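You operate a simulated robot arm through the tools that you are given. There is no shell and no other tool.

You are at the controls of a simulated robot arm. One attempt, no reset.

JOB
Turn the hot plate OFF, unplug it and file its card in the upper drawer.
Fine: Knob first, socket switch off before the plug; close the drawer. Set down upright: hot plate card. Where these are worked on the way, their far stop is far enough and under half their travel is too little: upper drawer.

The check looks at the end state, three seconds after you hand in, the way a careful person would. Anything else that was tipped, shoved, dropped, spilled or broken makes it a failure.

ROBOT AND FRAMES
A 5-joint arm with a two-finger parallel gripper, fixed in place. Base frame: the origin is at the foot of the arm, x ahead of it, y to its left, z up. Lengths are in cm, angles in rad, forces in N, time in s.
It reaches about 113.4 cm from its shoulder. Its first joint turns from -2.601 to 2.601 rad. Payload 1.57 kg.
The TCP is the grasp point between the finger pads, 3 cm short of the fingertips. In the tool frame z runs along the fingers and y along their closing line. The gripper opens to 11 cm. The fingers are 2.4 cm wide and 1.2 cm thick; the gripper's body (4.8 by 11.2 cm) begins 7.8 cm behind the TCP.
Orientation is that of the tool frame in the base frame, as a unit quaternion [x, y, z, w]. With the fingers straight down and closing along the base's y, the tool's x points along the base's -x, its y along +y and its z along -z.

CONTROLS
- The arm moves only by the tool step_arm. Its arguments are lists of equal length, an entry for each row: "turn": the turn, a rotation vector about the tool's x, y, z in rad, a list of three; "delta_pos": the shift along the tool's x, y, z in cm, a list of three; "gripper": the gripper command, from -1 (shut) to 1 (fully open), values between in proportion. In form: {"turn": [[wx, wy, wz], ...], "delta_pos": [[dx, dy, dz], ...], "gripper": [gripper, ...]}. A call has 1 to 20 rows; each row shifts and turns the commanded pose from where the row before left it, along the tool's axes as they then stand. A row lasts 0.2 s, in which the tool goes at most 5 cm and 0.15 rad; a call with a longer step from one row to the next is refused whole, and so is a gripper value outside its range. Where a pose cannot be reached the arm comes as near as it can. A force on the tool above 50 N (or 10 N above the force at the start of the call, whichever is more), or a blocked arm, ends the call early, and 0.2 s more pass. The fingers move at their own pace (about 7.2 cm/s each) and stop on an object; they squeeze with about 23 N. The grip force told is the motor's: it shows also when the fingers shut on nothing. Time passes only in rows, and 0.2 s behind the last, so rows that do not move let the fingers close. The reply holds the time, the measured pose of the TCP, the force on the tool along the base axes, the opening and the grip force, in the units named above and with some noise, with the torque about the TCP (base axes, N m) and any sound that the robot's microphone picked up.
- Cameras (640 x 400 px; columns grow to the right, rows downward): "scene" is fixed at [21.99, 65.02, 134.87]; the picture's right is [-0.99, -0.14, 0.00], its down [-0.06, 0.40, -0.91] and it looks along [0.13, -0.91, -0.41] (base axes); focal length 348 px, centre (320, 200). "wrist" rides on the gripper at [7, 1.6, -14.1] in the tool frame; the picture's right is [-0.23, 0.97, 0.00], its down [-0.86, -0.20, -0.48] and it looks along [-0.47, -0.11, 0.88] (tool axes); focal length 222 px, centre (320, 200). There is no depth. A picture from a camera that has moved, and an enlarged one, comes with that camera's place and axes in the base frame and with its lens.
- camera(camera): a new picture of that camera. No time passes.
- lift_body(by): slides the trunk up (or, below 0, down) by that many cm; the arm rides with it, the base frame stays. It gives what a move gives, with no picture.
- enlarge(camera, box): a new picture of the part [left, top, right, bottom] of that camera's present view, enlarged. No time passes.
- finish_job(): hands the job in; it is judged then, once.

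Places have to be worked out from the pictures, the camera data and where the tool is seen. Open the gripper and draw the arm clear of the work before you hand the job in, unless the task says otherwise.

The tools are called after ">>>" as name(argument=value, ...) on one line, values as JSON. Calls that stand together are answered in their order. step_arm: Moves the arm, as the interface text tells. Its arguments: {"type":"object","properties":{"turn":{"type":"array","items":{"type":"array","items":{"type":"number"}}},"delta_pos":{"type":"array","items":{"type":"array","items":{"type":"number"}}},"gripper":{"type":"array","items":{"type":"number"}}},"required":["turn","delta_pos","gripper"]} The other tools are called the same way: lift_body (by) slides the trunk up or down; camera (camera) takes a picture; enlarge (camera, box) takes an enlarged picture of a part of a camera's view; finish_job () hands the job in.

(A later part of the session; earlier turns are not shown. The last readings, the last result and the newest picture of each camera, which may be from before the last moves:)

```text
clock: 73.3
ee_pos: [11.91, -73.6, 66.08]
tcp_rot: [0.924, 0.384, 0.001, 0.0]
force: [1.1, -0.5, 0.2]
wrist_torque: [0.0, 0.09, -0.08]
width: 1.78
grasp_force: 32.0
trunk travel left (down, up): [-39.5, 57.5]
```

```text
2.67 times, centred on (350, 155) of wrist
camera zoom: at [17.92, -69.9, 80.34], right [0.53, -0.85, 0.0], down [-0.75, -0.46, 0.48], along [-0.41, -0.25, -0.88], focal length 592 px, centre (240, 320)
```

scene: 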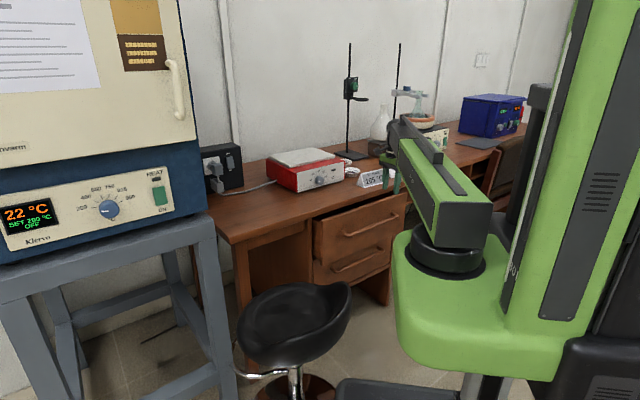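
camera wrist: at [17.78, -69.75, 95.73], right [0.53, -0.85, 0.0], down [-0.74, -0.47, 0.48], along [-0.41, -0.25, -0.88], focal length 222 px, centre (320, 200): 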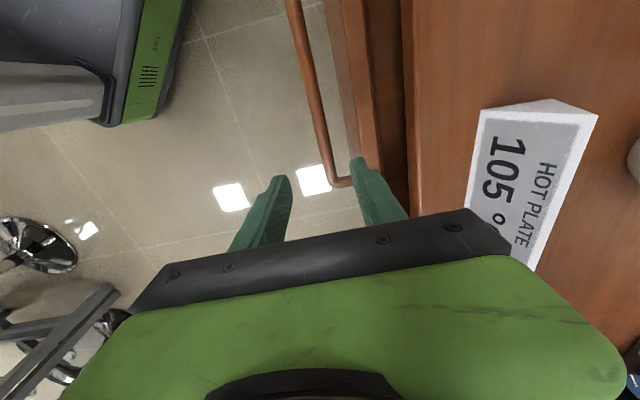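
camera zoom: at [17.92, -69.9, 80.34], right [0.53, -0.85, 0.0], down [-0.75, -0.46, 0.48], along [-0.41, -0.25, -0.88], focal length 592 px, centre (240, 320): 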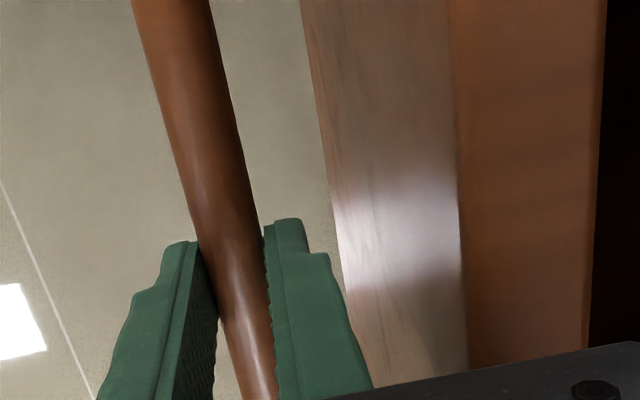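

The bar is held again. I pull straight out along -u in 1.5 cm steps, watching the force.

>>> step_arm(turn=[[0, 0, 0], [0, 0, 0], [0, 0, 0], [0, 0, 0], [0, 0, 0], [0, 0, 0], [0, 0, 0], [0, 0, 0]], delta_pos=[[0, -0.7, 0], [0, -1.4, 0], [0, -1.5, 0], [0, -1.5, 0], [0, -1.5, 0], [0, -1.5, 0], [0, -1.5, 0], [0, -1.5, 0]], gripper=[-1, -1, -1, -1, -1, -1, -1, -1])

>>> camera(camera="scene")

>>> camera(camera="wrist")

```text
clock: 75.1
ee_pos: [3.96, -65.78, 66.24]
tcp_rot: [0.923, 0.384, 0.0, 0.0]
force: [-0.6, -0.4, 1.0]
wrist_torque: [-0.37, 0.14, -0.11]
width: 1.75
grasp_force: 32.8
trunk travel left (down, up): [-39.5, 57.5]
```

```text
taken
```

scene: 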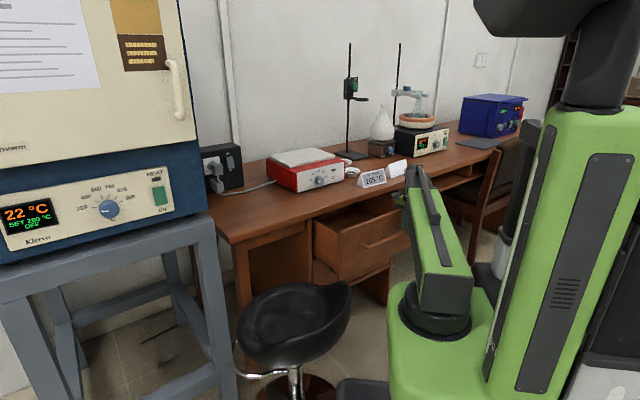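

```text
taken
camera wrist: at [10.07, -62.05, 80.33], right [0.53, -0.85, 0.0], down [-0.75, -0.47, 0.48], along [-0.41, -0.25, -0.88], focal length 222 px, centre (320, 200)
```

wrist: 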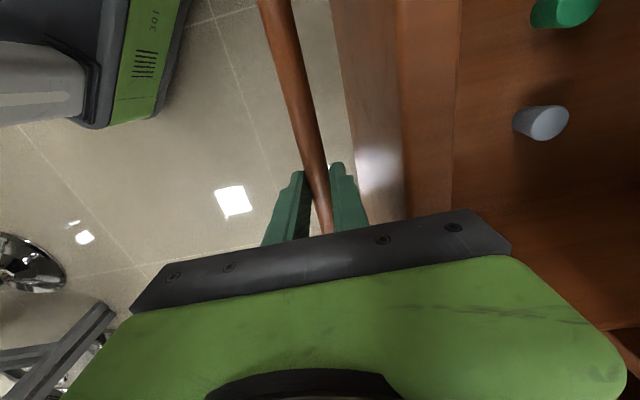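

The drawer is open about 18 cm and contains a green and a grey stopper, so the card must avoid those. I keep pulling toward the stop.

>>> step_arm(turn=[[0, 0, 0], [0, 0, 0], [0, 0, 0], [0, 0, 0], [0, 0, 0], [0, 0, 0], [0, 0, 0]], delta_pos=[[0, -0.8, 0], [0, -1.2, 0], [0, -1.2, 0], [0, -1.2, 0], [0, -1.2, 0], [0, -1.2, 0], [0, -1.2, 0]], gripper=[-1, -1, -1, -1, -1, -1, -1])

>>> camera(camera="wrist")

>>> enlarge(camera="scene", box=[290, 170, 440, 290])

```text
clock: 76.7
ee_pos: [-1.62, -60.05, 66.16]
tcp_rot: [0.924, 0.383, 0.0, -0.001]
force: [8.6, 9.2, -5.6]
wrist_torque: [0.36, -0.53, -0.14]
width: 1.76
grasp_force: 32.3
trunk travel left (down, up): [-39.5, 57.5]
```

```text
taken
camera wrist: at [4.37, -56.37, 80.34], right [0.53, -0.85, 0.0], down [-0.75, -0.47, 0.48], along [-0.41, -0.25, -0.88], focal length 222 px, centre (320, 200)
```

wrist: 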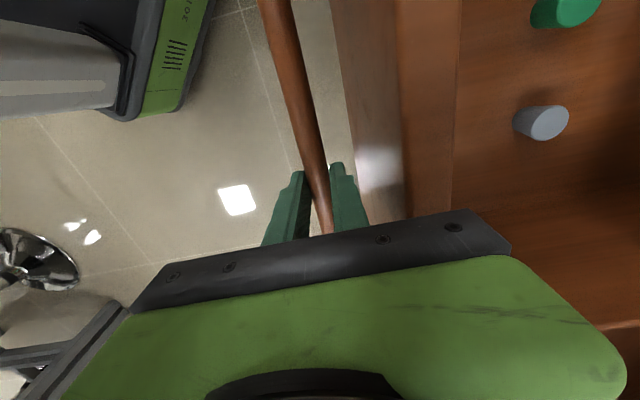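

```text
3.33 times, centred on (365, 230) of scene
camera zoom: at [21.99, 65.02, 134.87], right [-0.99, -0.14, 0.0], down [-0.06, 0.4, -0.91], along [0.13, -0.91, -0.41], focal length 1162 px, centre (170, 100)
```

zoom: 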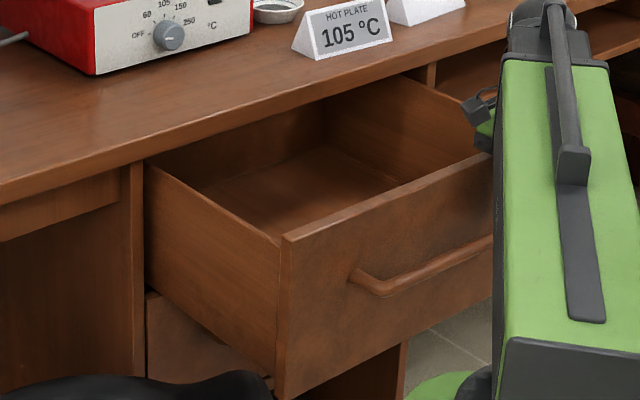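

The drawer is out about 26 cm. I try a little more to find the stop.

>>> step_arm(turn=[[0, 0, 0], [0, 0, 0], [0, 0, 0]], delta_pos=[[0, -0.9, 0], [0, -0.9, 0], [0, -0.9, 0]], gripper=[-1, -1, -1])

>>> camera(camera="wrist")

```text
clock: 77.5
ee_pos: [-3.68, -58.18, 66.21]
tcp_rot: [0.924, 0.383, 0.001, 0.0]
force: [7.6, 7.6, -5.1]
wrist_torque: [0.54, -0.63, -0.11]
width: 1.75
grasp_force: 32.6
trunk travel left (down, up): [-39.5, 57.5]
```

```text
taken
camera wrist: at [2.51, -54.49, 80.33], right [0.53, -0.85, 0.0], down [-0.75, -0.47, 0.48], along [-0.41, -0.25, -0.88], focal length 222 px, centre (320, 200)
```

wrist: 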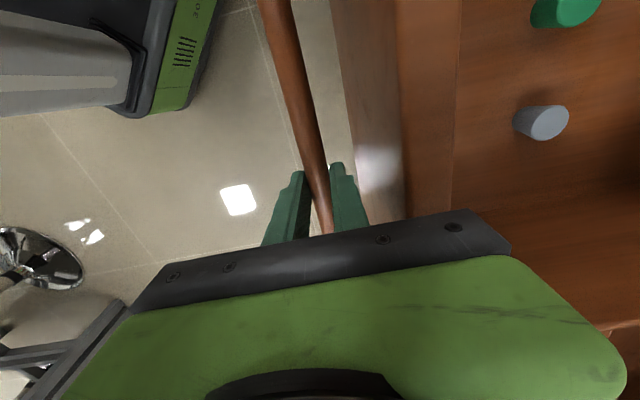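

It is now open about 28 cm, well over any plausible half travel, and I can work inside it. I release the handle and rise to look down into the drawer.

>>> step_arm(turn=[[0, 0, 0], [0, 0, 0], [0, 0, 0]], delta_pos=[[0, 0, 0], [0, 0, 0], [0, 0, 0]], gripper=[-0.38, -0.38, -0.38])

>>> lift_body(by=25)

>>> camera(camera="wrist")

>>> camera(camera="scene")

```text
clock: 78.3
ee_pos: [-3.5, -58.23, 66.11]
tcp_rot: [0.924, 0.383, 0.001, 0.0]
force: [-0.7, -1.0, 0.0]
wrist_torque: [-0.02, 0.01, 0.03]
width: 3.43
grasp_force: 0.1
trunk travel left (down, up): [-39.5, 57.5]
```

```text
clock: 80.8
ee_pos: [-3.59, -58.22, 91.18]
tcp_rot: [0.924, 0.383, 0.0, 0.0]
force: [0.2, -0.2, -0.4]
wrist_torque: [-0.02, 0.01, -0.01]
width: 3.42
grasp_force: 0.0
trunk travel left (down, up): [-64.5, 32.5]
```

```text
taken
camera wrist: at [2.46, -54.51, 105.33], right [0.53, -0.85, 0.0], down [-0.75, -0.46, 0.48], along [-0.41, -0.25, -0.88], focal length 222 px, centre (320, 200)
```

wrist: 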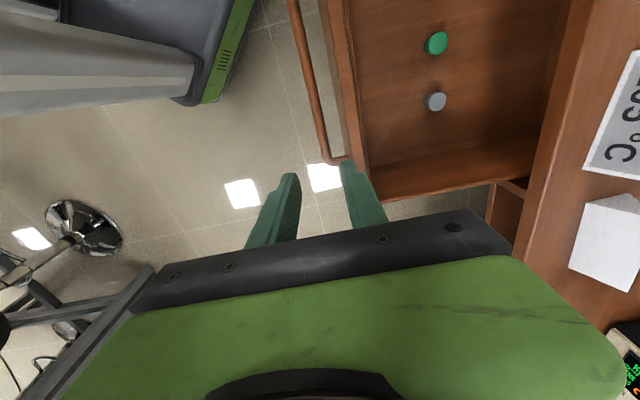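

```text
taken
```

scene: 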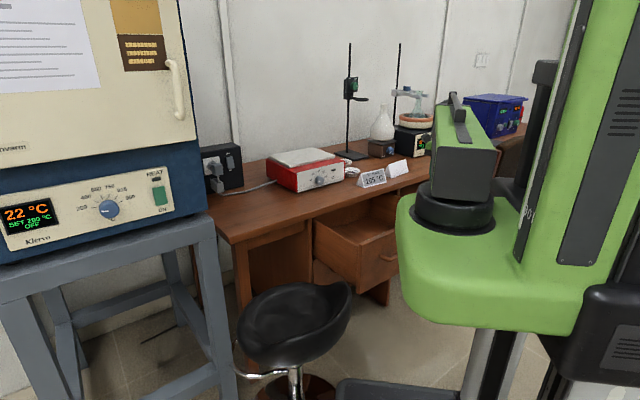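

From above, the stoppers sit at the back (u≈60), leaving the front part of the drawer floor free. Now I move over the desk toward the card at a safe height with the gripper opened to 8 cm.

>>> step_arm(turn=[[0, 0, 0], [0, 0, 0], [0, 0, 0], [0, 0, 0], [0, 0, 0], [0, 0, 0], [0, 0, 0], [0, 0, 0]], delta_pos=[[-0.3, 4.3, 0], [-0.3, 4.3, 0], [-0.3, 4.3, 0], [-0.3, 4.3, 0], [-0.3, 4.3, 0], [-0.3, 4.3, 0], [-0.3, 4.3, 0], [-0.3, 4.3, 0]], gripper=[0.45, 0.45, 0.45, 0.45, 0.45, 0.45, 0.45, 0.45])

>>> camera(camera="wrist")

>>> camera(camera="scene")

```text
clock: 82.6
ee_pos: [19.24, -84.28, 91.17]
tcp_rot: [0.924, 0.382, 0.001, 0.0]
force: [0.2, -0.1, 0.3]
wrist_torque: [-0.02, -0.01, 0.0]
width: 7.98
grasp_force: 0.1
trunk travel left (down, up): [-64.5, 32.5]
```

```text
taken
camera wrist: at [25.16, -80.56, 105.32], right [0.53, -0.85, 0.0], down [-0.75, -0.46, 0.48], along [-0.41, -0.25, -0.88], focal length 222 px, centre (320, 200)
```

wrist: 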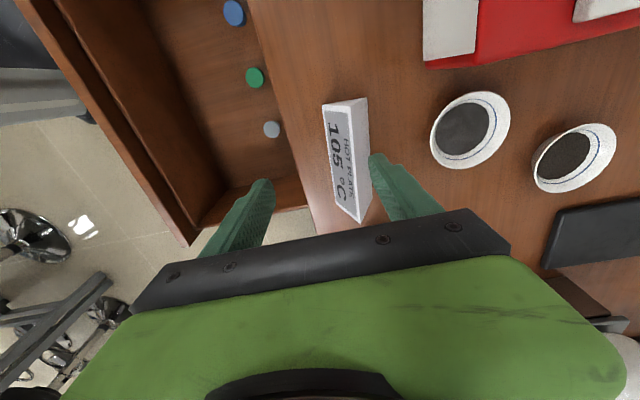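

```text
taken
```

scene: 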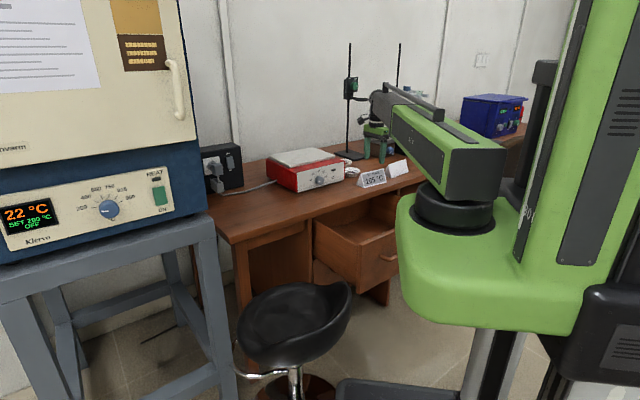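

>>> enlarge(camera="wrist", box=[240, 80, 440, 230])

>>> enlarge(camera="wrist", box=[0, 0, 320, 250])

```text
2.67 times, centred on (340, 155) of wrist
camera zoom: at [25.16, -80.56, 105.32], right [0.53, -0.85, 0.0], down [-0.75, -0.46, 0.48], along [-0.41, -0.25, -0.88], focal length 592 px, centre (267, 320)
```

zoom: 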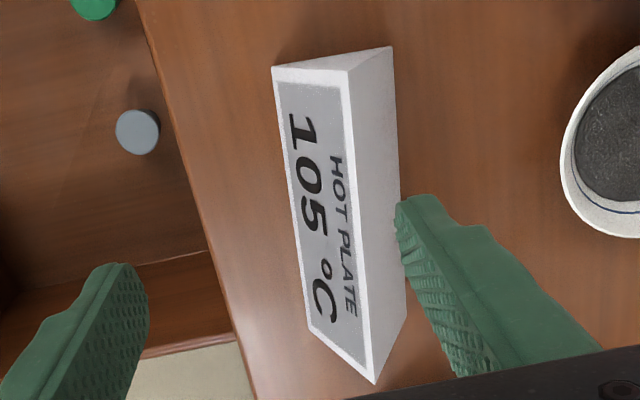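

```text
1.60 times, centred on (160, 125) of wrist
camera zoom: at [25.16, -80.56, 105.32], right [0.53, -0.85, 0.0], down [-0.75, -0.46, 0.48], along [-0.41, -0.25, -0.88], focal length 355 px, centre (576, 320)
```

zoom: 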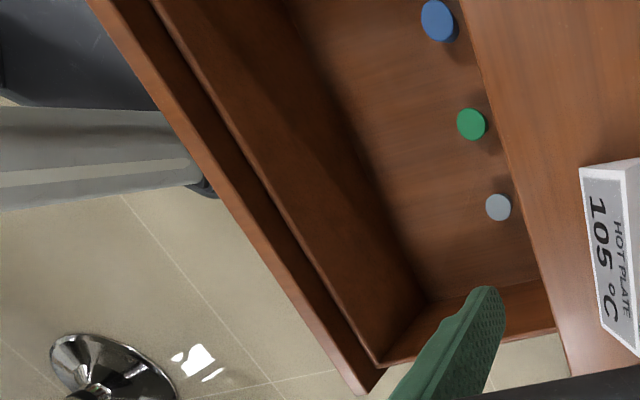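

The card is rotated about 4° from the desk edge, with its centre at about u=76.6, v=-49. I move over it slightly left of centre (reach limit), align the fingers with it and check.

>>> step_arm(turn=[[0, 0, 0.075], [0, 0, 0]], delta_pos=[[-0.6, 3.55, 0], [0, 0, 0]], gripper=[0.45, 0.45])

>>> enlarge(camera="wrist", box=[220, 80, 420, 230])

```text
clock: 83.2
ee_pos: [21.07, -87.19, 91.19]
tcp_rot: [0.938, 0.348, 0.0, 0.0]
force: [1.0, -0.4, 0.2]
wrist_torque: [-0.01, 0.02, 0.0]
width: 7.96
grasp_force: 0.1
trunk travel left (down, up): [-64.5, 32.5]
```

```text
2.67 times, centred on (320, 155) of wrist
camera zoom: at [27.46, -83.9, 105.32], right [0.46, -0.89, 0.0], down [-0.78, -0.41, 0.48], along [-0.42, -0.22, -0.88], focal length 592 px, centre (320, 320)
```

zoom: 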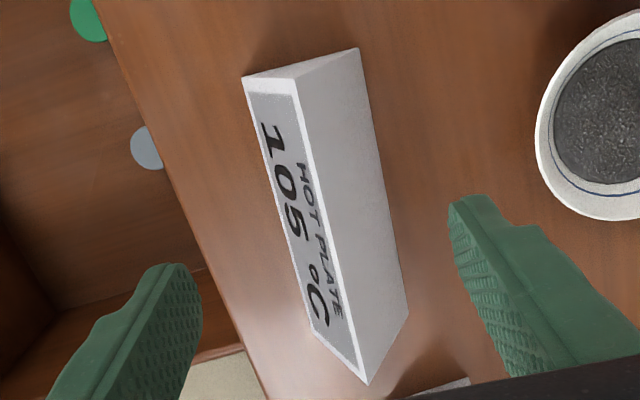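

No reach warning yet, so I try shifting a bit further toward the card's middle.

>>> step_arm(turn=[[0, 0, 0]], delta_pos=[[-1.8, 0, 0]], gripper=[0.45])

>>> enlarge(camera="wrist", box=[220, 80, 420, 230])

```text
clock: 83.6
ee_pos: [19.77, -88.28, 91.17]
tcp_rot: [0.937, 0.348, 0.001, 0.0]
force: [0.1, -0.7, -0.8]
wrist_torque: [0.0, 0.0, -0.02]
width: 7.99
grasp_force: 0.1
trunk travel left (down, up): [-64.5, 32.5]
```

```text
2.67 times, centred on (320, 155) of wrist
camera zoom: at [26.15, -85.08, 105.32], right [0.46, -0.89, 0.0], down [-0.78, -0.41, 0.48], along [-0.42, -0.22, -0.88], focal length 592 px, centre (320, 320)
```

zoom: 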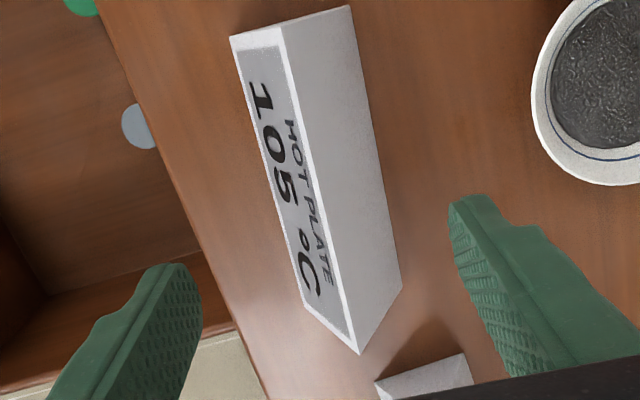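

Now the gripper is centred on the card, within 0.5 cm of the middle of its length. I lower around it.

>>> lift_body(by=-9)

>>> enlarge(camera="wrist", box=[220, 80, 420, 230])

>>> enlarge(camera="scene", box=[330, 130, 430, 210])

```text
clock: 84.9
ee_pos: [19.77, -88.26, 82.15]
tcp_rot: [0.937, 0.348, 0.001, 0.0]
force: [0.0, 0.6, 0.7]
wrist_torque: [0.0, -0.01, -0.03]
width: 7.95
grasp_force: 0.0
trunk travel left (down, up): [-55.5, 41.5]
```

```text
2.67 times, centred on (320, 155) of wrist
camera zoom: at [26.13, -85.06, 96.34], right [0.46, -0.89, 0.0], down [-0.78, -0.41, 0.48], along [-0.42, -0.22, -0.88], focal length 592 px, centre (320, 320)
```

zoom: 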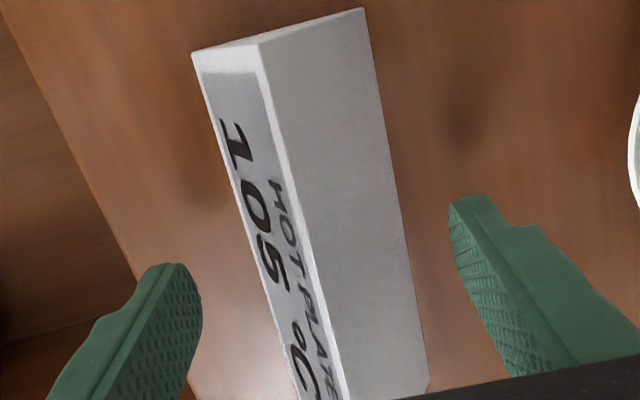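

```text
5.00 times, centred on (380, 170) of scene
camera zoom: at [21.99, 65.02, 134.87], right [-0.99, -0.14, 0.0], down [-0.06, 0.4, -0.91], along [0.13, -0.91, -0.41], focal length 1743 px, centre (20, 350)
```

zoom: 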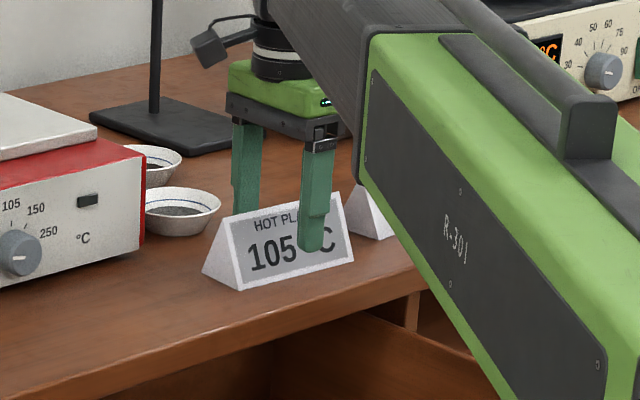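

Fingers straddle the card evenly. I lower to just above the desk and close gently.

>>> lift_body(by=-2.5)

>>> step_arm(turn=[[0, 0, 0], [0, 0, 0], [0, 0, 0], [0, 0, 0]], delta_pos=[[0, 0, 0], [0, 0, 0], [0, 0, 0], [0, 0, 0]], gripper=[0.1, -0.1, -1, -1])

>>> enlarge(camera="wrist", box=[220, 80, 420, 230])

>>> enlarge(camera="scene", box=[330, 130, 430, 210])

```text
clock: 85.6
ee_pos: [19.78, -88.26, 79.57]
tcp_rot: [0.937, 0.349, 0.001, -0.001]
force: [-0.1, -0.6, -0.9]
wrist_torque: [0.0, 0.01, 0.0]
width: 7.98
grasp_force: 0.0
trunk travel left (down, up): [-53.0, 44.0]
```

```text
clock: 86.6
ee_pos: [19.72, -88.2, 79.82]
tcp_rot: [0.937, 0.348, 0.001, -0.001]
force: [-0.1, 0.8, 0.9]
wrist_torque: [0.02, -0.02, 0.03]
width: 4.78
grasp_force: 23.2
trunk travel left (down, up): [-53.0, 44.0]
```

```text
2.67 times, centred on (320, 155) of wrist
camera zoom: at [26.12, -85.06, 93.84], right [0.46, -0.89, 0.0], down [-0.78, -0.41, 0.48], along [-0.42, -0.22, -0.88], focal length 592 px, centre (320, 320)
```

zoom: 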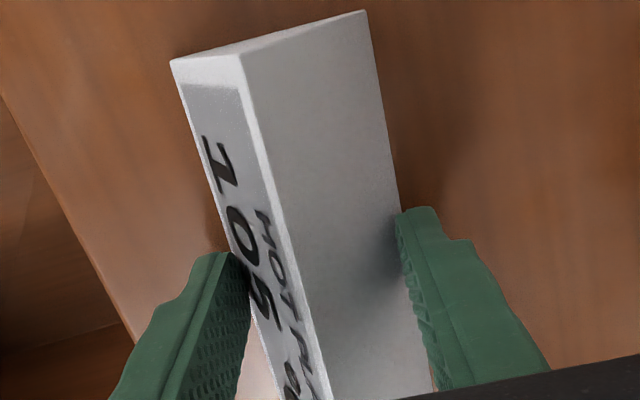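

```text
5.00 times, centred on (380, 170) of scene
camera zoom: at [21.99, 65.02, 134.87], right [-0.99, -0.14, 0.0], down [-0.06, 0.4, -0.91], along [0.13, -0.91, -0.41], focal length 1743 px, centre (20, 350)
```

zoom: 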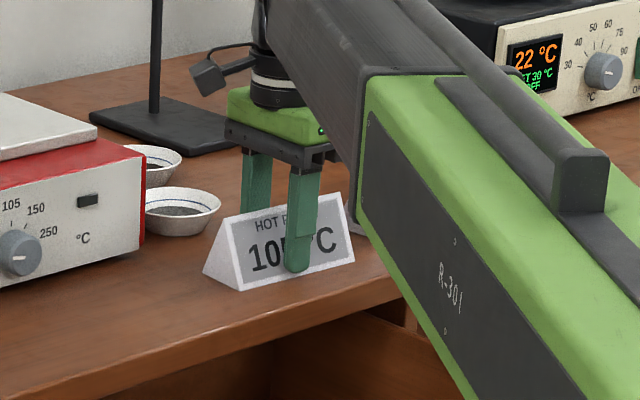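

The card is held at width 4.78. I lift 2 cm and check that it comes with the gripper.

>>> lift_body(by=2)

>>> enlarge(camera="scene", box=[330, 130, 430, 210])

>>> enlarge(camera="wrist", box=[220, 80, 420, 230])

```text
clock: 87.3
ee_pos: [19.8, -88.25, 81.75]
tcp_rot: [0.937, 0.349, 0.0, 0.001]
force: [0.4, -1.7, 10.5]
wrist_torque: [-0.08, 0.04, 0.01]
width: 2.93
grasp_force: 23.0
trunk travel left (down, up): [-55.0, 42.0]
```

```text
5.00 times, centred on (380, 170) of scene
camera zoom: at [21.99, 65.02, 134.87], right [-0.99, -0.14, 0.0], down [-0.06, 0.4, -0.91], along [0.13, -0.91, -0.41], focal length 1743 px, centre (20, 350)
```

zoom: 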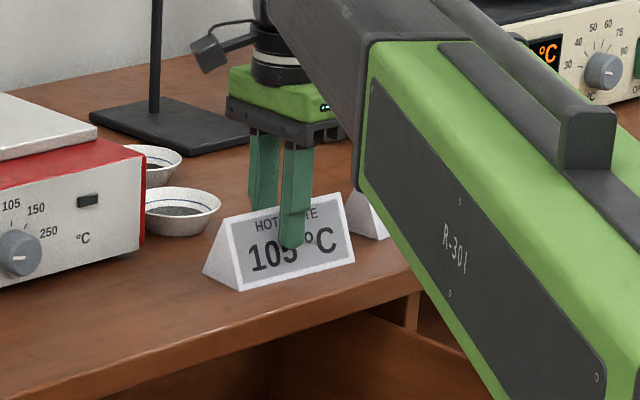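

```text
2.67 times, centred on (320, 155) of wrist
camera zoom: at [26.12, -85.02, 95.92], right [0.46, -0.89, 0.0], down [-0.78, -0.41, 0.48], along [-0.42, -0.22, -0.88], focal length 592 px, centre (320, 320)
```

zoom: 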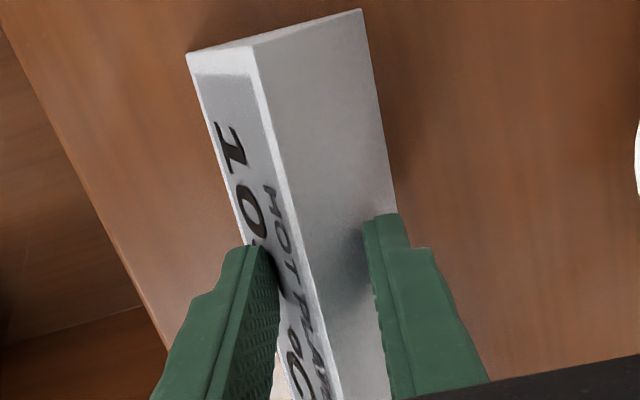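

The fingers slid up the card's sloping sides, so it is a slippery wedge. I reopen, lower until the fingertips just touch the desk, and try gripping at the card's very bottom edges.

>>> step_arm(turn=[[0, 0, 0], [0, 0, 0], [0, 0, 0]], delta_pos=[[0, 0, 0], [0, 0, 0], [0, 0, 0]], gripper=[0.3, 0.3, 0.3])

>>> lift_body(by=-2.6)

>>> lift_body(by=-0.3)

>>> enlarge(camera="wrist", box=[220, 80, 420, 230])

>>> enlarge(camera="scene", box=[350, 150, 410, 200])

```text
clock: 88.1
ee_pos: [19.94, -88.32, 81.7]
tcp_rot: [0.938, 0.348, 0.001, 0.0]
force: [0.3, 0.2, 0.1]
wrist_torque: [0.04, 0.02, 0.04]
width: 7.15
grasp_force: 0.1
trunk travel left (down, up): [-55.0, 42.0]
```

```text
clock: 88.8
ee_pos: [19.84, -88.2, 79.05]
tcp_rot: [0.937, 0.349, 0.001, 0.0]
force: [1.0, -0.6, -0.5]
wrist_torque: [-0.01, -0.02, 0.02]
width: 7.16
grasp_force: 0.1
trunk travel left (down, up): [-52.4, 44.6]
```

```text
clock: 89.3
ee_pos: [19.75, -88.15, 78.89]
tcp_rot: [0.937, 0.349, 0.0, 0.001]
force: [-2.3, -4.3, 29.3]
wrist_torque: [0.71, 0.74, 0.18]
width: 6.93
grasp_force: 0.1
trunk travel left (down, up): [-52.1, 44.9]
```

```text
2.67 times, centred on (320, 155) of wrist
camera zoom: at [26.05, -84.92, 93.16], right [0.46, -0.89, 0.0], down [-0.78, -0.41, 0.48], along [-0.42, -0.22, -0.88], focal length 592 px, centre (320, 320)
```

zoom: 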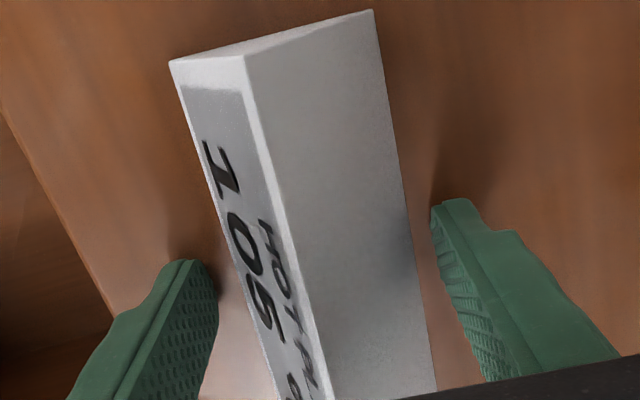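

```text
8.00 times, centred on (380, 175) of scene
camera zoom: at [21.99, 65.02, 134.87], right [-0.99, -0.14, 0.0], down [-0.06, 0.4, -0.91], along [0.13, -0.91, -0.41], focal length 2788 px, centre (-160, 400)
```

zoom: 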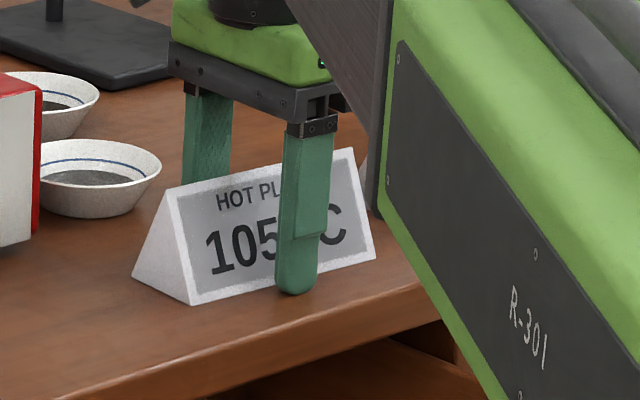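

The fingertips rest on the desk with about 29 N. I close on the base edges now.

>>> step_arm(turn=[[0, 0, 0], [0, 0, 0], [0, 0, 0], [0, 0, 0]], delta_pos=[[0, 0, 0], [0, 0, 0], [0, 0, 0], [0, 0, 0]], gripper=[0.0, -0.1, -1, -1])

>>> lift_body(by=0.5)

>>> lift_body(by=0.7)

>>> enlarge(camera="scene", box=[350, 150, 410, 200])

```text
clock: 90.3
ee_pos: [19.74, -88.07, 79.06]
tcp_rot: [0.938, 0.348, 0.0, 0.0]
force: [-4.8, 11.8, 23.1]
wrist_torque: [0.75, 0.74, -0.26]
width: 5.43
grasp_force: 22.7
trunk travel left (down, up): [-52.1, 44.9]
```

```text
clock: 90.8
ee_pos: [19.8, -88.24, 79.37]
tcp_rot: [0.937, 0.349, 0.0, 0.001]
force: [0.4, -0.9, 4.1]
wrist_torque: [-0.06, -0.01, 0.04]
width: 5.16
grasp_force: 22.7
trunk travel left (down, up): [-52.6, 44.4]
```

```text
clock: 91.4
ee_pos: [19.71, -88.29, 80.08]
tcp_rot: [0.937, 0.349, 0.001, 0.0]
force: [0.7, -1.9, 5.3]
wrist_torque: [0.0, 0.02, -0.02]
width: 4.49
grasp_force: 23.5
trunk travel left (down, up): [-53.3, 43.7]
```

```text
8.00 times, centred on (380, 175) of scene
camera zoom: at [21.99, 65.02, 134.87], right [-0.99, -0.14, 0.0], down [-0.06, 0.4, -0.91], along [0.13, -0.91, -0.41], focal length 2788 px, centre (-160, 400)
```

zoom: 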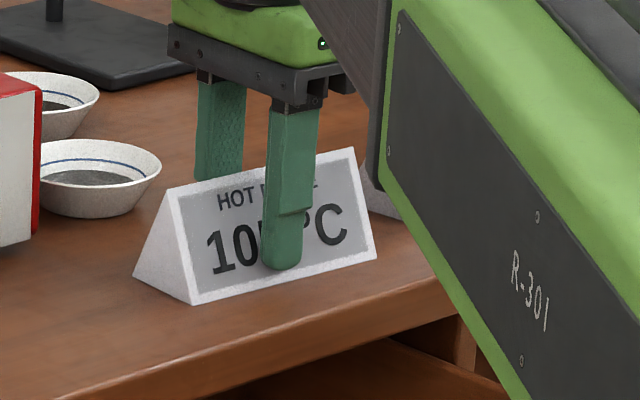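

The card's slopes are too slippery to lift by. My new plan is to clamp it low, drag and rotate it so one end overhangs the desk edge, then grip that end with the pads reaching below its base edges. First I re-grip low and drag it 3.5 cm toward the front.

>>> step_arm(turn=[[0, 0, 0], [0, 0, 0]], delta_pos=[[0, 0, 0], [0, 0, 0]], gripper=[0.2, 0.2])

>>> lift_body(by=-0.8)

>>> step_arm(turn=[[0, 0, 0], [0, 0, 0], [0, 0, 0], [0, 0, 0], [0, 0, 0], [0, 0, 0], [0, 0, 0], [0, 0, 0], [0, 0, 0], [0, 0, 0]], delta_pos=[[0, 0, 0], [0, 0, 0], [0, 0, 0], [-0.0375, -0.4985, 0], [-0.0375, -0.4985, 0], [-0.0375, -0.4985, 0], [-0.0375, -0.4985, 0], [-0.0375, -0.4985, 0], [-0.0375, -0.4985, 0], [-0.0375, -0.4985, 0]], gripper=[-0.05, -1, -1, -1, -1, -1, -1, -1, -1, -1])

>>> enlarge(camera="wrist", box=[200, 60, 440, 240])

>>> enlarge(camera="scene", box=[350, 150, 410, 200])

```text
clock: 92.0
ee_pos: [19.64, -88.24, 79.98]
tcp_rot: [0.937, 0.349, 0.001, -0.001]
force: [0.0, -0.7, -0.1]
wrist_torque: [0.02, -0.02, 0.02]
width: 6.59
grasp_force: 0.0
trunk travel left (down, up): [-53.3, 43.7]
```

```text
clock: 92.6
ee_pos: [19.84, -88.33, 79.15]
tcp_rot: [0.937, 0.349, 0.001, 0.0]
force: [-1.3, 1.4, -0.2]
wrist_torque: [0.0, 0.0, -0.04]
width: 6.61
grasp_force: 0.0
trunk travel left (down, up): [-52.5, 44.5]
```

```text
clock: 94.8
ee_pos: [17.26, -85.74, 79.3]
tcp_rot: [0.937, 0.349, 0.0, 0.0]
force: [0.8, -0.3, 3.7]
wrist_torque: [-0.03, -0.04, 0.02]
width: 5.19
grasp_force: 22.5
trunk travel left (down, up): [-52.5, 44.5]
```

```text
2.22 times, centred on (320, 150) of wrist
camera zoom: at [23.67, -82.57, 93.36], right [0.46, -0.89, 0.0], down [-0.78, -0.41, 0.48], along [-0.42, -0.22, -0.88], focal length 494 px, centre (320, 311)
```

zoom: 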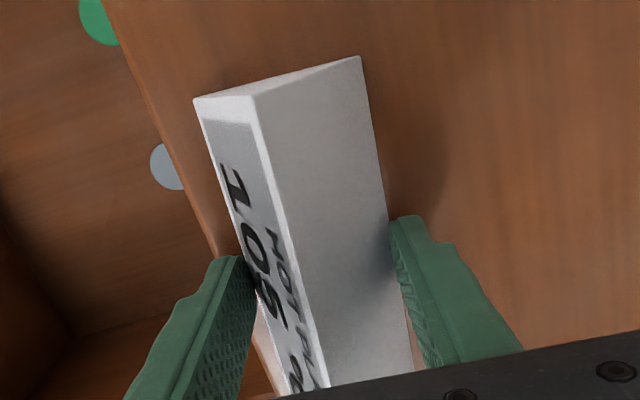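

```text
8.00 times, centred on (380, 175) of scene
camera zoom: at [21.99, 65.02, 134.87], right [-0.99, -0.14, 0.0], down [-0.06, 0.4, -0.91], along [0.13, -0.91, -0.41], focal length 2788 px, centre (-160, 400)
```

zoom: 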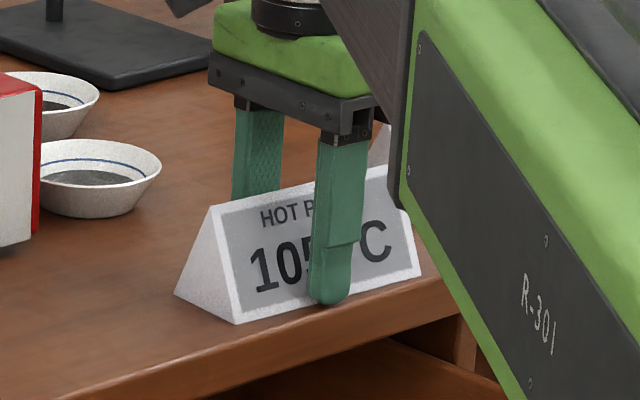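

Dragging works cleanly. Now I rotate the card 94° in place so its length points across the desk edge.

>>> step_arm(turn=[[0, 0, -0.11], [0, 0, -0.11], [0, 0, -0.11], [0, 0, -0.11], [0, 0, -0.11], [0, 0, -0.11], [0, 0, -0.11], [0, 0, -0.11]], delta_pos=[[0, 0, 0], [0, 0, 0], [0, 0, 0], [0, 0, 0], [0, 0, 0], [0, 0, 0], [0, 0, 0], [0, 0, 0]], gripper=[-1, -1, -1, -1, -1, -1, -1, -1])

>>> enlarge(camera="scene", box=[340, 150, 420, 210])

>>> camera(camera="wrist")

```text
clock: 96.6
ee_pos: [17.32, -85.72, 79.18]
tcp_rot: [0.699, 0.715, 0.0, 0.001]
force: [0.1, 1.2, 6.5]
wrist_torque: [0.04, -0.01, -0.12]
width: 5.22
grasp_force: 23.0
trunk travel left (down, up): [-52.5, 44.5]
```

```text
6.67 times, centred on (380, 180) of scene
camera zoom: at [21.99, 65.02, 134.87], right [-0.99, -0.14, 0.0], down [-0.06, 0.4, -0.91], along [0.13, -0.91, -0.41], focal length 2324 px, centre (-80, 333)
```

zoom: 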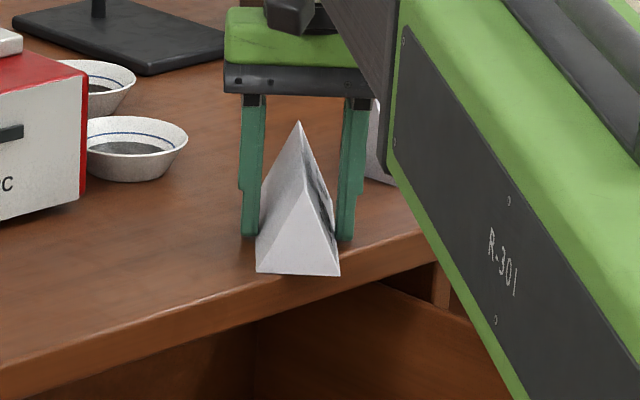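

```text
taken
camera wrist: at [18.74, -78.83, 93.38], right [0.98, -0.21, 0.0], down [-0.18, -0.86, 0.48], along [-0.1, -0.47, -0.88], focal length 222 px, centre (320, 200)
```

wrist: 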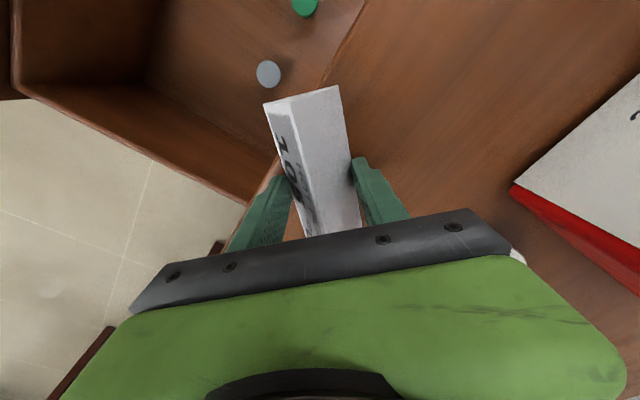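

The card rotates smoothly with the gripper. I finish the rotation.

>>> step_arm(turn=[[0, 0, -0.11], [0, 0, -0.11], [0, 0, -0.11], [0, 0, -0.11], [0, 0, -0.11], [0, 0, -0.11], [0, 0, -0.11]], delta_pos=[[0, 0, 0], [0, 0, 0], [0, 0, 0], [0, 0, 0], [0, 0, 0], [0, 0, 0], [0, 0, 0]], gripper=[-1, -1, -1, -1, -1, -1, -1])

>>> enlarge(camera="scene", box=[340, 150, 420, 210])

>>> camera(camera="wrist")

```text
clock: 98.2
ee_pos: [17.38, -85.76, 79.24]
tcp_rot: [0.379, 0.925, 0.0, 0.0]
force: [-0.2, 0.9, 8.7]
wrist_torque: [0.05, -0.03, -0.18]
width: 5.2
grasp_force: 23.5
trunk travel left (down, up): [-52.5, 44.5]
```

```text
6.67 times, centred on (380, 180) of scene
camera zoom: at [21.99, 65.02, 134.87], right [-0.99, -0.14, 0.0], down [-0.06, 0.4, -0.91], along [0.13, -0.91, -0.41], focal length 2324 px, centre (-80, 333)
```

zoom: 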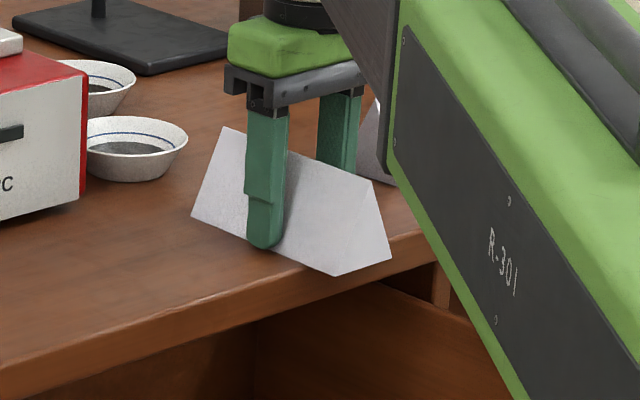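

```text
taken
camera wrist: at [13.45, -79.82, 93.39], right [0.85, 0.53, 0.0], down [0.47, -0.74, 0.48], along [0.26, -0.4, -0.88], focal length 222 px, centre (320, 200)
```

wrist: 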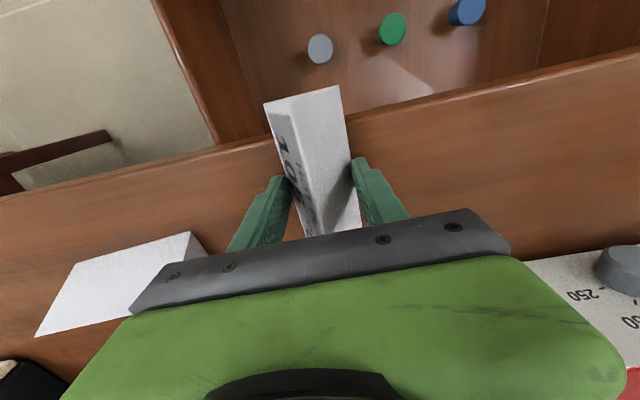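

The card's near end overhangs the desk edge by about 3 cm. I slide it 2.2 cm further out, keeping its centre of mass over the desk, then release and rise.

>>> step_arm(turn=[[0, 0, 0], [0, 0, 0], [0, 0, 0], [0, 0, 0], [0, 0, 0], [0, 0, 0]], delta_pos=[[0.44, 0, 0], [0.44, 0, 0], [0.44, 0, 0], [0.44, 0, 0], [0.44, 0, 0], [0, 0, 0]], gripper=[-1, -1, -1, -1, -1, -1])

>>> camera(camera="wrist")

>>> enlarge(camera="scene", box=[340, 150, 420, 210])

```text
clock: 99.6
ee_pos: [15.74, -84.23, 79.29]
tcp_rot: [0.381, 0.925, 0.0, 0.001]
force: [2.3, -2.1, 11.2]
wrist_torque: [-0.16, -0.2, -0.02]
width: 5.19
grasp_force: 23.3
trunk travel left (down, up): [-52.5, 44.5]
```

```text
taken
camera wrist: at [11.92, -78.25, 93.4], right [0.85, 0.53, 0.0], down [0.47, -0.74, 0.48], along [0.26, -0.4, -0.88], focal length 222 px, centre (320, 200)
```

wrist: 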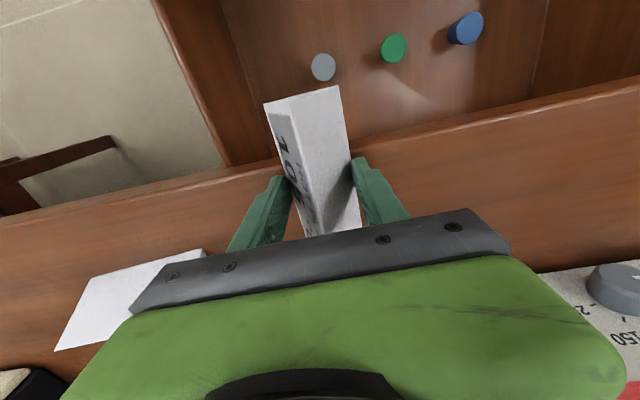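

```text
6.67 times, centred on (380, 180) of scene
camera zoom: at [21.99, 65.02, 134.87], right [-0.99, -0.14, 0.0], down [-0.06, 0.4, -0.91], along [0.13, -0.91, -0.41], focal length 2324 px, centre (-80, 333)
```

zoom: 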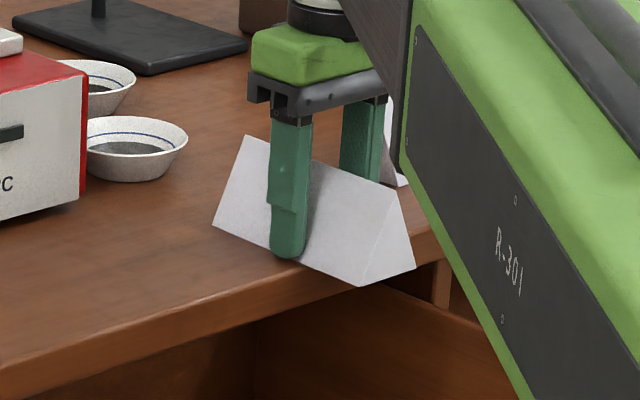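

The overhang is about 4.7 cm and the card is stable. I open, slide the open gripper forward so its fingers are beyond the desk edge, and lower them past the card's base.

>>> step_arm(turn=[[0, 0, 0], [0, 0, 0], [0, 0, 0], [0, 0, 0], [0, 0, 0]], delta_pos=[[0, 0, 0], [0, 0, 0], [1.1, 0, 0], [1.2, 0, 0], [1.1, 0, 0]], gripper=[0.4, 0.4, 0.4, 0.4, 0.4])

>>> enlarge(camera="wrist", box=[200, 60, 440, 240])

>>> enlarge(camera="scene", box=[340, 150, 420, 210])

```text
clock: 100.8
ee_pos: [13.32, -81.99, 79.23]
tcp_rot: [0.38, 0.925, 0.0, 0.001]
force: [-0.1, 0.3, -0.1]
wrist_torque: [0.04, 0.0, 0.0]
width: 7.71
grasp_force: 0.0
trunk travel left (down, up): [-52.5, 44.5]
```

```text
2.22 times, centred on (320, 150) of wrist
camera zoom: at [9.5, -75.93, 93.33], right [0.85, 0.53, 0.0], down [0.47, -0.74, 0.48], along [0.26, -0.4, -0.88], focal length 494 px, centre (320, 311)
```

zoom: 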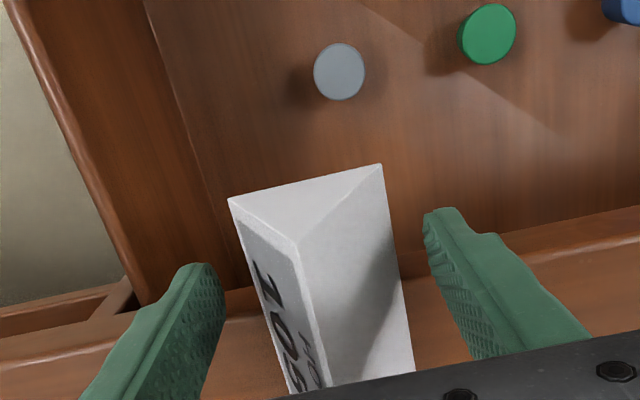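

```text
6.67 times, centred on (380, 180) of scene
camera zoom: at [21.99, 65.02, 134.87], right [-0.99, -0.14, 0.0], down [-0.06, 0.4, -0.91], along [0.13, -0.91, -0.41], focal length 2324 px, centre (-80, 333)
```

zoom: 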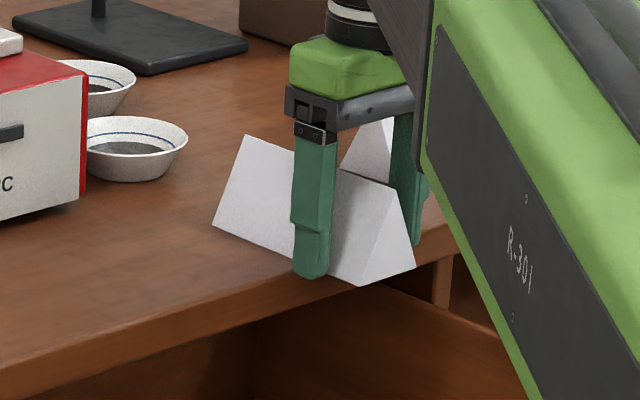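

The fingers are just beyond the desk edge. I lower 1.5 cm so the pads extend below the card's base.

>>> lift_body(by=-0.7)

>>> lift_body(by=-0.8)

>>> enlarge(camera="wrist", box=[200, 60, 440, 240])

```text
clock: 101.3
ee_pos: [13.31, -81.93, 78.43]
tcp_rot: [0.381, 0.925, 0.001, 0.001]
force: [0.2, 0.1, -0.6]
wrist_torque: [-0.01, 0.03, -0.01]
width: 7.71
grasp_force: 0.1
trunk travel left (down, up): [-51.8, 45.2]
```

```text
clock: 101.9
ee_pos: [13.41, -81.93, 77.66]
tcp_rot: [0.38, 0.925, 0.001, 0.0]
force: [0.1, -0.3, 0.2]
wrist_torque: [-0.02, 0.02, 0.0]
width: 7.71
grasp_force: 0.2
trunk travel left (down, up): [-51.0, 46.0]
```

```text
2.22 times, centred on (320, 150) of wrist
camera zoom: at [9.5, -75.94, 91.82], right [0.85, 0.53, 0.0], down [0.47, -0.74, 0.48], along [0.26, -0.4, -0.88], focal length 494 px, centre (320, 311)
```

zoom: 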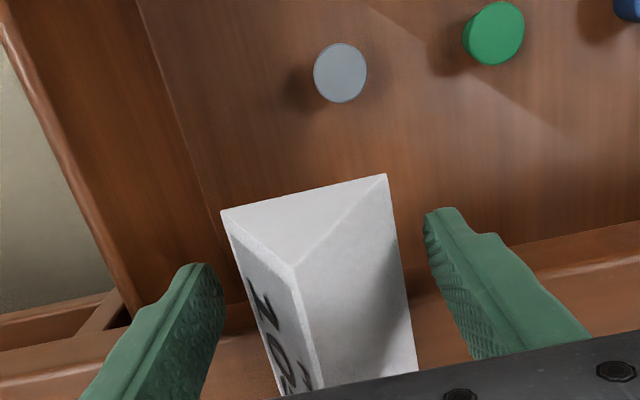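

No contact below. I close on the base edges and lift a little to test.

>>> step_arm(turn=[[0, 0, 0], [0, 0, 0], [0, 0, 0], [0, 0, 0], [0, 0, 0]], delta_pos=[[0, 0, 0], [0, 0, 0], [0, 0, 0], [0, 0, 0], [0, 0, 0]], gripper=[0.2, 0.05, -0.05, -1, -1])

>>> lift_body(by=0.6)

>>> enlarge(camera="scene", box=[340, 150, 420, 210])

>>> enlarge(camera="wrist", box=[200, 60, 440, 240])

```text
clock: 103.1
ee_pos: [13.27, -81.91, 77.66]
tcp_rot: [0.38, 0.925, 0.002, 0.0]
force: [0.2, 0.6, 0.0]
wrist_torque: [-0.02, -0.01, 0.03]
width: 5.32
grasp_force: 23.4
trunk travel left (down, up): [-51.0, 46.0]
```

```text
clock: 103.7
ee_pos: [13.29, -81.91, 78.29]
tcp_rot: [0.38, 0.925, 0.001, 0.0]
force: [0.2, 0.3, -0.3]
wrist_torque: [0.03, 0.01, 0.0]
width: 5.31
grasp_force: 22.6
trunk travel left (down, up): [-51.6, 45.4]
```

```text
6.67 times, centred on (380, 180) of scene
camera zoom: at [21.99, 65.02, 134.87], right [-0.99, -0.14, 0.0], down [-0.06, 0.4, -0.91], along [0.13, -0.91, -0.41], focal length 2324 px, centre (-80, 333)
```

zoom: 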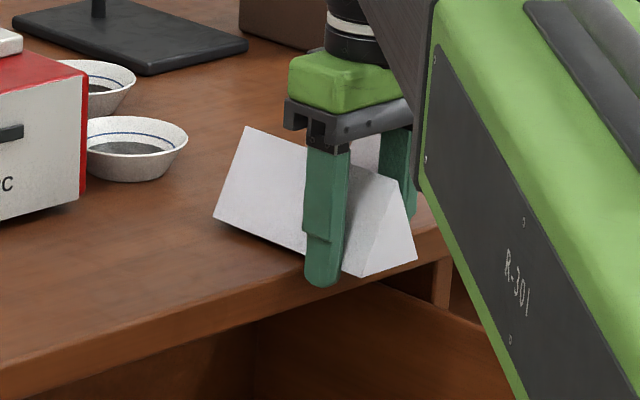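

```text
2.22 times, centred on (320, 150) of wrist
camera zoom: at [9.5, -75.95, 92.43], right [0.85, 0.53, 0.0], down [0.47, -0.74, 0.48], along [0.26, -0.4, -0.88], focal length 494 px, centre (320, 311)
```

zoom: 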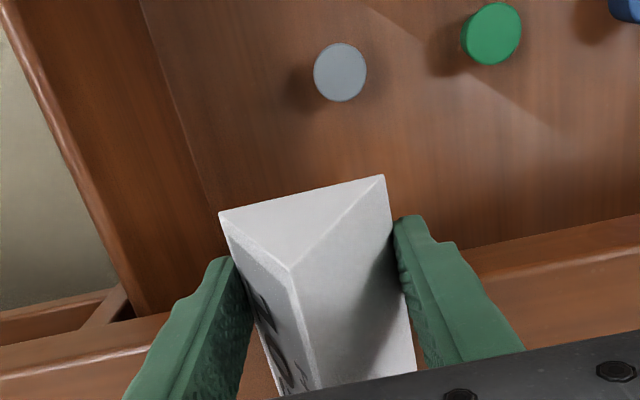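

The width holds at 5.31 and the card has lifted with the gripper. I lift it further and check its tilt.

>>> lift_body(by=8)

>>> enlarge(camera="scene", box=[340, 130, 420, 210])

>>> camera(camera="wrist")

```text
clock: 104.8
ee_pos: [13.29, -81.94, 86.24]
tcp_rot: [0.38, 0.925, 0.001, 0.0]
force: [0.0, -0.1, -0.1]
wrist_torque: [-0.02, 0.01, -0.02]
width: 0.0
grasp_force: 21.0
trunk travel left (down, up): [-59.6, 37.4]
```

```text
5.00 times, centred on (380, 170) of scene
camera zoom: at [21.99, 65.02, 134.87], right [-0.99, -0.14, 0.0], down [-0.06, 0.4, -0.91], along [0.13, -0.91, -0.41], focal length 1743 px, centre (20, 350)
```

zoom: 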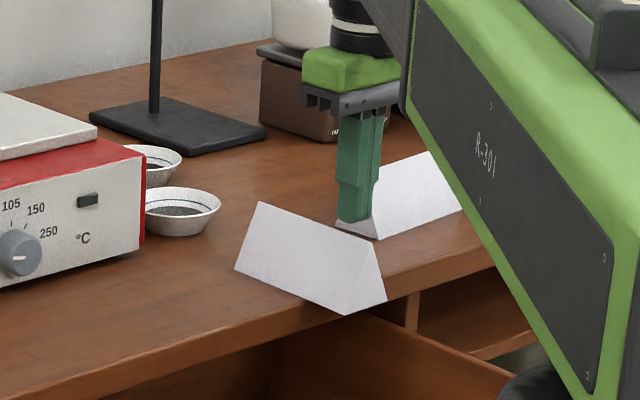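

```text
taken
camera wrist: at [9.49, -75.95, 100.42], right [0.85, 0.53, 0.0], down [0.47, -0.74, 0.48], along [0.26, -0.4, -0.88], focal length 222 px, centre (320, 200)
```

wrist: 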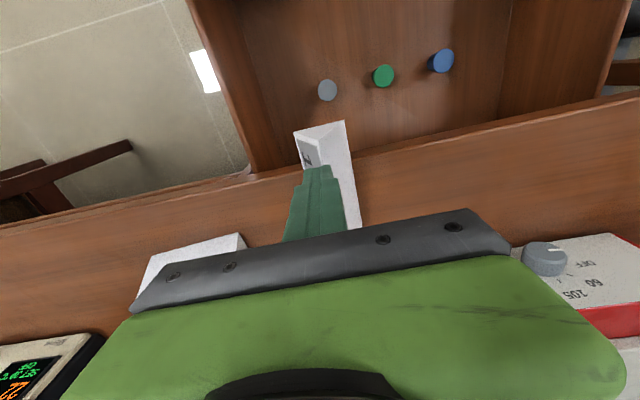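

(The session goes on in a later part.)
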